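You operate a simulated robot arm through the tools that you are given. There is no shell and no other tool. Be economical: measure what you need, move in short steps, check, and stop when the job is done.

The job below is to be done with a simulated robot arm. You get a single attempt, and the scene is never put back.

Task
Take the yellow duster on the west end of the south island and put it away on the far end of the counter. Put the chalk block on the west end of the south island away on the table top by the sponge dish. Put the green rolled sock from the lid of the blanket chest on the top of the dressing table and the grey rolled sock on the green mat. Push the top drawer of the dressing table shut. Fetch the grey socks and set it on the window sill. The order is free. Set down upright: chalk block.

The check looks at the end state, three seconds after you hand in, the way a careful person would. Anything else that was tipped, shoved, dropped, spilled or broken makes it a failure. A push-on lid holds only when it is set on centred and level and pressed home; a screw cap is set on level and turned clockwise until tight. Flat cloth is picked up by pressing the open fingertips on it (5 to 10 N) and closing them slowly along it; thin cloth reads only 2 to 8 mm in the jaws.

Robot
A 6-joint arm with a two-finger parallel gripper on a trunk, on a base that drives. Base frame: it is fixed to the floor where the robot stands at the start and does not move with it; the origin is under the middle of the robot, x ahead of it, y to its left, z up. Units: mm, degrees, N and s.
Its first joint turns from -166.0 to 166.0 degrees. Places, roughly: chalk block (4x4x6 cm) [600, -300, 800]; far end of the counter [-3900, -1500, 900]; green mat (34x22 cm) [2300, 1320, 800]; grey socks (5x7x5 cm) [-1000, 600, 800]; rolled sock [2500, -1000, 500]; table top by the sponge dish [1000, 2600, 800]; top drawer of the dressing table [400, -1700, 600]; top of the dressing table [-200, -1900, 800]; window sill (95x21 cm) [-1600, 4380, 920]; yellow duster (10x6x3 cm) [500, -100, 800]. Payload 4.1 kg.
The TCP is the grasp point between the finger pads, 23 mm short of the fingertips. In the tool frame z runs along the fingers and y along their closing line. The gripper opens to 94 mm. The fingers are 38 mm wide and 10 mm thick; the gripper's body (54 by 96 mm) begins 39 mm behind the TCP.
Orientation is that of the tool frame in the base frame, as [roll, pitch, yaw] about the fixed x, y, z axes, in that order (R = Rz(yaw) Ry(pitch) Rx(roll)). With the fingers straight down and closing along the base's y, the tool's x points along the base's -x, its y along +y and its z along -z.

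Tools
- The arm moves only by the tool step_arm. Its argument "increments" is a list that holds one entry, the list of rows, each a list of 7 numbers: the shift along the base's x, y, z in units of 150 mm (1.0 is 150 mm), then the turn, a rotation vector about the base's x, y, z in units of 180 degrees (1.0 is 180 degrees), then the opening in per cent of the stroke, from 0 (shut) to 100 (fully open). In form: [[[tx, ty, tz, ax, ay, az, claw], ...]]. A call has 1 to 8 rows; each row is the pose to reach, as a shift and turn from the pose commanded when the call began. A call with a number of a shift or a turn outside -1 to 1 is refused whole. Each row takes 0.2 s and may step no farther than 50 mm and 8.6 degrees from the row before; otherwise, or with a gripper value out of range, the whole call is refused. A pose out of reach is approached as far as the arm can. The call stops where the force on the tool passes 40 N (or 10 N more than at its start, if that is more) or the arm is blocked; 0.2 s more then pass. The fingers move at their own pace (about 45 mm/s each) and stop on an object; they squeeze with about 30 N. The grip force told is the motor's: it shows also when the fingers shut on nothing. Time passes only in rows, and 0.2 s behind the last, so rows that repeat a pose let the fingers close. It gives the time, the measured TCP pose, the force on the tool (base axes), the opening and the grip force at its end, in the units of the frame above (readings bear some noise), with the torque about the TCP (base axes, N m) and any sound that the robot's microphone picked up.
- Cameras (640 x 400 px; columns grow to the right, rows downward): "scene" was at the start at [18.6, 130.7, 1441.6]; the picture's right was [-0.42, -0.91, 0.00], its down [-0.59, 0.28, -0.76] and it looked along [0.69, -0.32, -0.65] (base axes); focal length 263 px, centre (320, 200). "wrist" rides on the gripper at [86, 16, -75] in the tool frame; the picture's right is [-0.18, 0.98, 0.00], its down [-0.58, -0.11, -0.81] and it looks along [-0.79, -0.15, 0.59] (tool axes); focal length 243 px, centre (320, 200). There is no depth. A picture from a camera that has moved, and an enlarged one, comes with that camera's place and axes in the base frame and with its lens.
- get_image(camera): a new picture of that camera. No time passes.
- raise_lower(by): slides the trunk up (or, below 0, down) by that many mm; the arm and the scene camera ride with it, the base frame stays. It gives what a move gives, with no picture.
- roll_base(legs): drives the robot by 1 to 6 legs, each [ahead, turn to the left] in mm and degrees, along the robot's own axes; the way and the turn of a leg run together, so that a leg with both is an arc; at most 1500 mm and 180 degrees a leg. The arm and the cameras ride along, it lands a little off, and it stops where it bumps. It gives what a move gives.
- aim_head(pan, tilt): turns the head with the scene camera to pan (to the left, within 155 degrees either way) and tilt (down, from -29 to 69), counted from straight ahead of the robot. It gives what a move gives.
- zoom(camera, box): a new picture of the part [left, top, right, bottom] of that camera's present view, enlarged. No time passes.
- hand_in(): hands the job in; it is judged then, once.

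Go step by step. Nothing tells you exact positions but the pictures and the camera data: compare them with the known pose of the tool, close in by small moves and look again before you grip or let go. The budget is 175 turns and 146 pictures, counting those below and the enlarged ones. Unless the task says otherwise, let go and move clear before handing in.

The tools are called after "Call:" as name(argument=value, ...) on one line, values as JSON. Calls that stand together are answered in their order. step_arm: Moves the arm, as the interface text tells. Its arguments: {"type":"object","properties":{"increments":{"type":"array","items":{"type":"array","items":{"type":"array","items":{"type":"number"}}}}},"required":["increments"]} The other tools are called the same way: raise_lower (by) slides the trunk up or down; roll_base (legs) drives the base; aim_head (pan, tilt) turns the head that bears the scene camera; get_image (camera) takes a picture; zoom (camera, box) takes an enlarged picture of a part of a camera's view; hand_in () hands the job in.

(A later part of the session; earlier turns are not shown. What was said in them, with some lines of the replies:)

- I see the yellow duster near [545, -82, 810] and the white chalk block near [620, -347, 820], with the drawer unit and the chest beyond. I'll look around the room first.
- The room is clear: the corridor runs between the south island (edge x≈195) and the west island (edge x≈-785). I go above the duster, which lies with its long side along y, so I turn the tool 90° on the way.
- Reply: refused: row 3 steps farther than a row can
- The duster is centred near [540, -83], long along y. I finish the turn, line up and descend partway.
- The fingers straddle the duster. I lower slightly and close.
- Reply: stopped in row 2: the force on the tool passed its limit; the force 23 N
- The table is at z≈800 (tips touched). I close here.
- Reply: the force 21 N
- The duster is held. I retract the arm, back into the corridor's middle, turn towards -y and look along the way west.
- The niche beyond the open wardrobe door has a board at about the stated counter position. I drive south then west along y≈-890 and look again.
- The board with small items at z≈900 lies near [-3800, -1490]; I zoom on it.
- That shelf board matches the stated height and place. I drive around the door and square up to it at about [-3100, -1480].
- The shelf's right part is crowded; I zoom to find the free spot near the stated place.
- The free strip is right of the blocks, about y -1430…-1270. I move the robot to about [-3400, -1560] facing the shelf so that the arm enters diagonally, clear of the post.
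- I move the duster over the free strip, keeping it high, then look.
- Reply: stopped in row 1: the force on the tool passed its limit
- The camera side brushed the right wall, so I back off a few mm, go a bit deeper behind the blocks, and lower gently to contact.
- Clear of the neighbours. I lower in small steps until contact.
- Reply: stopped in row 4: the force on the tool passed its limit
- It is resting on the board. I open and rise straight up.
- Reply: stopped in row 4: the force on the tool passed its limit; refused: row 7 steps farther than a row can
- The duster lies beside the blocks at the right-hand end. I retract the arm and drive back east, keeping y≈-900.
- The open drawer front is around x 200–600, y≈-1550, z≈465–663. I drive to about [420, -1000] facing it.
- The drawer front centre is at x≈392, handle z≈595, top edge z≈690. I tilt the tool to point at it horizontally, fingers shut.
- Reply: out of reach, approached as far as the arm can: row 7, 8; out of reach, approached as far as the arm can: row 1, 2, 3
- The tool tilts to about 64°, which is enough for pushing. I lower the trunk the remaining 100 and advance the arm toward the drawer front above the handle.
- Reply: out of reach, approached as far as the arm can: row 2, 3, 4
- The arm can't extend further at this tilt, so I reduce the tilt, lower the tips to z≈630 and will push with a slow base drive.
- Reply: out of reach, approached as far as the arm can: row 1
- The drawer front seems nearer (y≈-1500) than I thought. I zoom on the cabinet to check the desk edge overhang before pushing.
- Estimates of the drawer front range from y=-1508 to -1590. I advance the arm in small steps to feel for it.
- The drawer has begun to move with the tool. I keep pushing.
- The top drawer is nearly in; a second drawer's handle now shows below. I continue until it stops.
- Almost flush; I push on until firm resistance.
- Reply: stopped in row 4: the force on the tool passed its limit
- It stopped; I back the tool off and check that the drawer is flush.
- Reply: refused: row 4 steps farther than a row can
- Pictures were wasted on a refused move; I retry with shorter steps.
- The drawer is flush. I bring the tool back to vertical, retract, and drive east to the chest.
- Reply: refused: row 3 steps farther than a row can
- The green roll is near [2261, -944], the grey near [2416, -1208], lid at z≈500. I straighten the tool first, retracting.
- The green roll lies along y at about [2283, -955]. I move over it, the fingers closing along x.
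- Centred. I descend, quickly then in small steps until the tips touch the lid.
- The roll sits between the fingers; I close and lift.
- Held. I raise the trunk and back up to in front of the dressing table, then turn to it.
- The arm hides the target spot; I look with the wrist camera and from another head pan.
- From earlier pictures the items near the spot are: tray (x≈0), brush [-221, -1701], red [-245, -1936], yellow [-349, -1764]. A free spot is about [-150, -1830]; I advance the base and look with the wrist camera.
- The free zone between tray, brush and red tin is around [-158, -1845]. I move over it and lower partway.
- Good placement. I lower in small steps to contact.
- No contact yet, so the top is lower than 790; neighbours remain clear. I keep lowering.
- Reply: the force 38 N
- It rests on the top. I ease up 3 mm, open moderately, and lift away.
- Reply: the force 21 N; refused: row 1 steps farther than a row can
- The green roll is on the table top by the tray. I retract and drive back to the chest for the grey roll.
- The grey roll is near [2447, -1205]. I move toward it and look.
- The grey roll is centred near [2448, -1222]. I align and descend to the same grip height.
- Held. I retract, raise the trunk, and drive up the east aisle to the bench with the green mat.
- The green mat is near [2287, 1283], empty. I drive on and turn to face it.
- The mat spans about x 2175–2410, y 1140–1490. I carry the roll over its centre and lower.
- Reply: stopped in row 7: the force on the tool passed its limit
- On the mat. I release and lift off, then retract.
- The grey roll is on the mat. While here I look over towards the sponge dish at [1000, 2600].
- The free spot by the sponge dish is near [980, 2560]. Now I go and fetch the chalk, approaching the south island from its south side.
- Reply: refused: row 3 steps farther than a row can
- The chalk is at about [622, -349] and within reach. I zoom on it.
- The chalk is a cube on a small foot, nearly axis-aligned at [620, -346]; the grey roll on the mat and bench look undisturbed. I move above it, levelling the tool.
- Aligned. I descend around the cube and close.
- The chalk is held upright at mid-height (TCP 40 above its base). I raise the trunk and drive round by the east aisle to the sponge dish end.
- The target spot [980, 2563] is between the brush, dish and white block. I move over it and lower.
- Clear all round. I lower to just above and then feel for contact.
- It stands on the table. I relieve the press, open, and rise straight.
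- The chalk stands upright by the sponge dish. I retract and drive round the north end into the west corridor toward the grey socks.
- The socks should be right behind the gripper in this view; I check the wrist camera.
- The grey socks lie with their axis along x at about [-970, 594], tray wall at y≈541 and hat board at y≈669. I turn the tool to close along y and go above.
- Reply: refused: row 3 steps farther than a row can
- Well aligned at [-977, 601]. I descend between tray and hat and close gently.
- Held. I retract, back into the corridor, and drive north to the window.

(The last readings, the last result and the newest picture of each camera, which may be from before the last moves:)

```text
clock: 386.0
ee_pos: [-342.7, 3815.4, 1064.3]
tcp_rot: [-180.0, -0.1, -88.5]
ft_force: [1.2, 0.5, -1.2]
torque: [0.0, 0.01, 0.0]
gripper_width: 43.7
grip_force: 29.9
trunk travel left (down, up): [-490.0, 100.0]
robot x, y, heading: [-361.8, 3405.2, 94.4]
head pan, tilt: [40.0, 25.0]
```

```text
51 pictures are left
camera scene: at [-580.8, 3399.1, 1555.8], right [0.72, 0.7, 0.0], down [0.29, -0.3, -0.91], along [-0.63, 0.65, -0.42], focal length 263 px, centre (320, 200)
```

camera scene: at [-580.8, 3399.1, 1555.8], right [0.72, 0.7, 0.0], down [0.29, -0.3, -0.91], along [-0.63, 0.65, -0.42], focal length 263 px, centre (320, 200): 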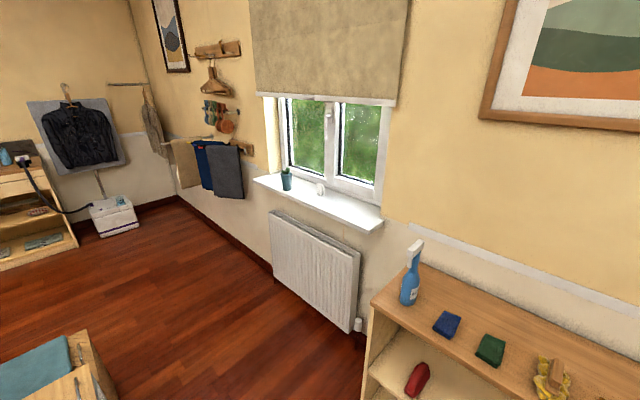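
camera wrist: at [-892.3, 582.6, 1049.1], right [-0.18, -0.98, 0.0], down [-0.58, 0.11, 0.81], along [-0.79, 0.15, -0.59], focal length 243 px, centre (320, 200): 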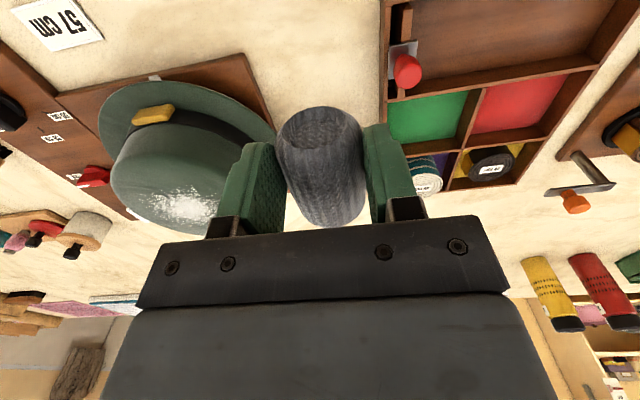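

The sill has a pot at its left and free room in the middle-right. I drive to about [-1550, 3820] facing it.

Call:
roll_base(legs=[[0, 66.4], [1260, 0], [0, -70.8]])

Call:
aim_head(pan=10, tilt=40)

Call:
get_image(camera="scene")

```text
clock: 398.4
ee_pos: [-1516.6, 4210.7, 1064.7]
tcp_rot: [180.0, 0.0, -91.9]
ft_force: [0.3, 0.0, -0.2]
torque: [-0.01, -0.04, 0.0]
gripper_width: 43.8
grip_force: 30.0
trunk travel left (down, up): [-490.0, 100.0]
robot x, y, heading: [-1554.2, 3803.2, 90.8]
head pan, tilt: [40.0, 25.0]
```

```text
clock: 399.4
ee_pos: [-1517.4, 4209.2, 1063.2]
tcp_rot: [180.0, -0.1, -91.8]
ft_force: [0.0, 0.3, -0.1]
torque: [-0.02, 0.03, 0.04]
gripper_width: 43.9
grip_force: 30.1
trunk travel left (down, up): [-490.0, 100.0]
robot x, y, heading: [-1551.6, 3802.4, 91.0]
head pan, tilt: [10.0, 40.0]
```

```text
50 pictures are left
camera scene: at [-1733.4, 3822.9, 1532.6], right [0.98, 0.19, 0.0], down [0.12, -0.63, -0.77], along [-0.14, 0.75, -0.64], focal length 263 px, centre (320, 200)
```

scene: 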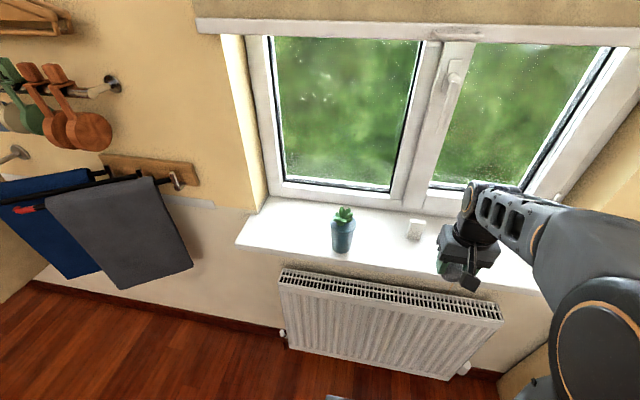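

The sill spans x -2077…-1127, front y≈4283; a small white thing stands at [-1544, 4451]. I go for [-1420, 4375].

Call:
step_arm(increments=[[[0.15, 0.2, 0, 0, 0, 0, 10], [0.3, 0.4, 0, 0, 0, 0, 10], [0.45, 0.6, 0, 0, 0, 0, 10], [0.6, 0.8, 0, 0, 0, 0, 10], [0.65, 1.0, -0.1, 0, 0, 0, 10], [0.65, 1.0, -0.3, 0, 0, 0, 10], [0.65, 1.0, -0.55, 0, 0, 0, 10]]])

Call:
get_image(camera="scene")

Call:
get_image(camera="wrist")

```text
clock: 401.0
ee_pos: [-1420.2, 4363.6, 981.4]
tcp_rot: [180.0, 0.1, -91.9]
ft_force: [-0.7, 0.4, -1.0]
torque: [0.02, -0.01, -0.03]
gripper_width: 43.8
grip_force: 29.4
trunk travel left (down, up): [-490.0, 100.0]
robot x, y, heading: [-1555.9, 3800.1, 90.7]
head pan, tilt: [10.0, 40.0]
```

```text
49 pictures are left
camera scene: at [-1733.3, 3823.0, 1532.6], right [0.98, 0.19, 0.0], down [0.12, -0.63, -0.77], along [-0.14, 0.75, -0.64], focal length 263 px, centre (320, 200)
```

scene: 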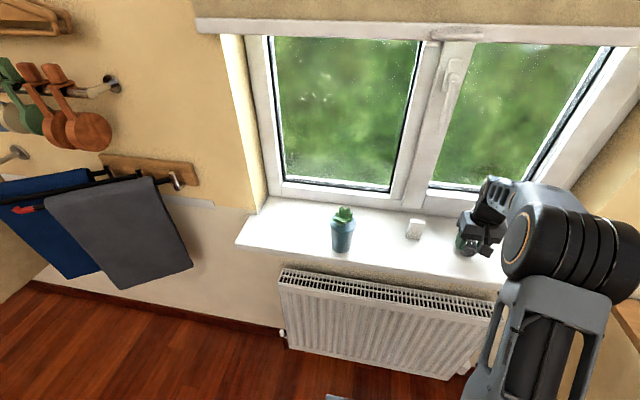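

```text
48 pictures are left
camera wrist: at [-1439.1, 4277.4, 1055.4], right [-0.98, 0.22, 0.0], down [0.13, 0.58, 0.81], along [0.17, 0.79, -0.59], focal length 243 px, centre (320, 200)
```

wrist: 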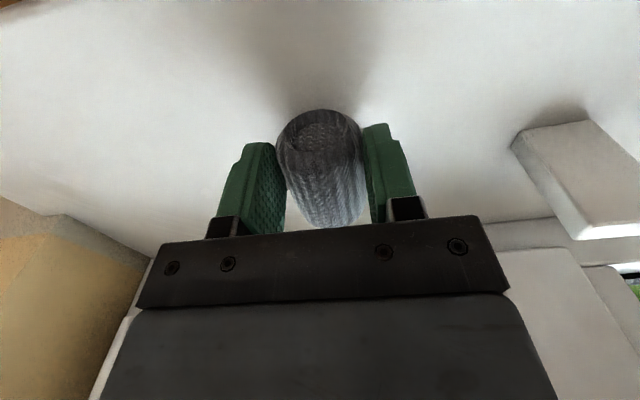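

Over the sill and clear. I lower in small steps to contact.

Call:
step_arm(increments=[[[0, 0.03, -0.1, 0, 0, 0, 10], [0, 0.03, -0.18, 0, 0, 0, 10], [0, 0.03, -0.21, 0, 0, 0, 10], [0, 0.03, -0.24, 0, 0, 0, 10], [0, 0.03, -0.27, 0, 0, 0, 10], [0, 0.03, -0.3, 0, 0, 0, 10], [0, 0.03, -0.33, 0, 0, 0, 10]]])

Call:
get_image(camera="wrist")

```text
clock: 401.9
ee_pos: [-1419.0, 4365.7, 953.3]
tcp_rot: [-179.9, 0.5, -91.8]
ft_force: [-0.6, -5.4, 12.5]
torque: [-0.3, 0.32, 0.11]
gripper_width: 44.1
grip_force: 30.6
trunk travel left (down, up): [-490.0, 100.0]
robot x, y, heading: [-1557.0, 3799.6, 91.0]
head pan, tilt: [10.0, 40.0]
stopped in row 4: the force on the tool passed its limit (the readings are from after the stop); the commanded pose is now the measured one
```

```text
47 pictures are left
camera wrist: at [-1439.2, 4278.9, 1026.7], right [-0.98, 0.22, 0.0], down [0.13, 0.57, 0.81], along [0.17, 0.79, -0.58], focal length 243 px, centre (320, 200)
```

wrist: 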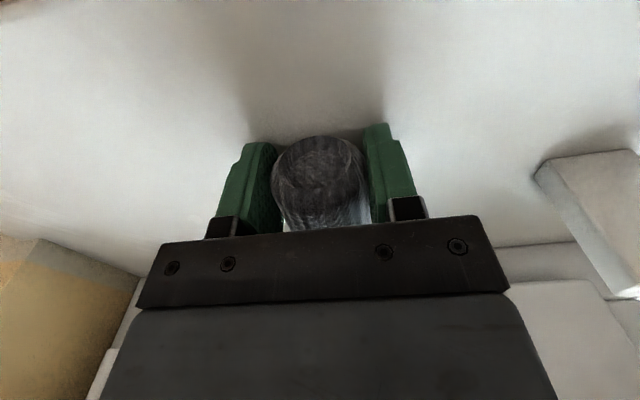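

Contact at TCP z≈953. I ease up, open slowly and lift.

Call:
step_arm(increments=[[[0, 0, 0.01, 0, 0, 0, 40], [0, 0, 0.01, 0, 0, 0, 50], [0, 0, 0.01, 0, 0, 0, 60], [0, 0, 0.01, 0, 0, 0, 75], [0, 0, 0.01, 0, 0, 0, 85]]])

Call:
get_image(camera="wrist")

```text
clock: 403.1
ee_pos: [-1418.3, 4367.6, 953.6]
tcp_rot: [180.0, 0.4, -91.9]
ft_force: [4.4, 0.6, 7.8]
torque: [-0.14, 0.24, -0.02]
gripper_width: 78.4
grip_force: 0.1
trunk travel left (down, up): [-490.0, 100.0]
robot x, y, heading: [-1556.1, 3801.8, 90.8]
head pan, tilt: [10.0, 40.0]
```

```text
46 pictures are left
camera wrist: at [-1438.2, 4280.8, 1026.7], right [-0.98, 0.22, 0.0], down [0.13, 0.57, 0.81], along [0.18, 0.79, -0.59], focal length 243 px, centre (320, 200)
```

wrist: 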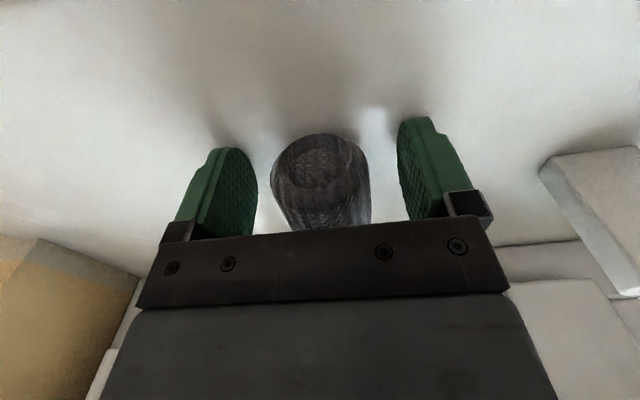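

Free of the fingers. I lift straight up and back off, then check.

Call:
step_arm(increments=[[[0, 0, 0.1, 0, 0, 0, 85], [0, 0, 0.4, 0, 0, 0, 85], [0, 0, 0.7, 0, 0, 0, 85], [0, -0.2, 0.9, 0, 0, 0, 85], [0, -0.5, 0.95, 0, 0, 0, 85], [0, -0.8, 0.95, 0, 0, 0, 85], [0, -1.0, 0.95, 0, 0, 0, 85]]])

Call:
zoom(camera="scene", box=[300, 170, 540, 320])

Call:
get_image(camera="wrist")

```text
clock: 404.7
ee_pos: [-1416.4, 4215.9, 1096.0]
tcp_rot: [-180.0, 0.4, -91.9]
ft_force: [0.1, -0.6, -0.3]
torque: [0.0, -0.04, 0.01]
gripper_width: 79.9
grip_force: 0.1
trunk travel left (down, up): [-490.0, 100.0]
robot x, y, heading: [-1552.4, 3797.1, 90.8]
head pan, tilt: [10.0, 40.0]
```

```text
2.67 times, centred on (420, 245) of scene
camera zoom: at [-1733.4, 3822.7, 1532.5], right [0.98, 0.19, 0.0], down [0.12, -0.63, -0.77], along [-0.14, 0.75, -0.64], focal length 702 px, centre (53, 80)
```

zoom: 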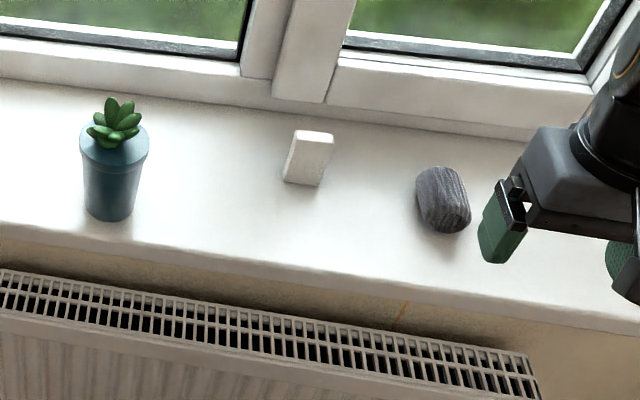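

```text
44 pictures are left
camera wrist: at [-1436.8, 4129.6, 1169.9], right [-0.98, 0.22, 0.0], down [0.13, 0.57, 0.81], along [0.18, 0.79, -0.59], focal length 243 px, centre (320, 200)
```

wrist: 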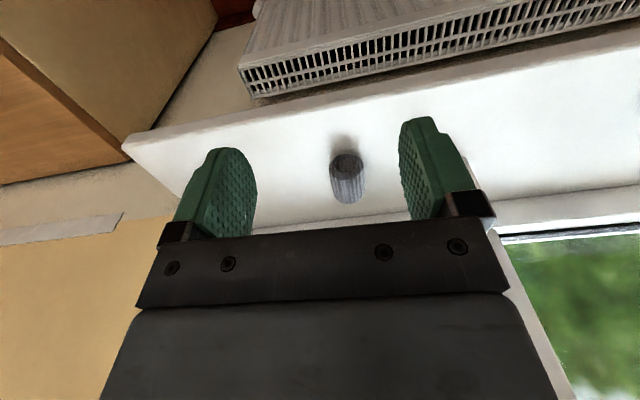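

The grey socks rest on the sill, clear of the pot and the white piece. The duster, chalk, both rolled socks and the drawer all looked right when I last checked them. Handing in.

Call:
hand_in()

```text
The job is handed in.
```

I finished all six jobs and handed in; I don't have the check's result.

- **Yellow duster:** on the right-hand end of the counter, next to the block marked "HATS". "Far end" was ambiguous, so I went by the position given and used the nearest free spot.
- **Chalk block:** standing upright on the table top by the sponge dish.
- **Green rolled sock:** on top of the dressing table, between the tray and the brush.
- **Grey rolled sock:** on the green mat, near its centre.
- **Top drawer of the dressing table:** pushed shut and level with its surround.
- **Grey socks:** on the window sill, to the right of the small white piece.

While placing the duster, the wrist lightly touched the side wall of the counter recess. I saw nothing moved or knocked over.
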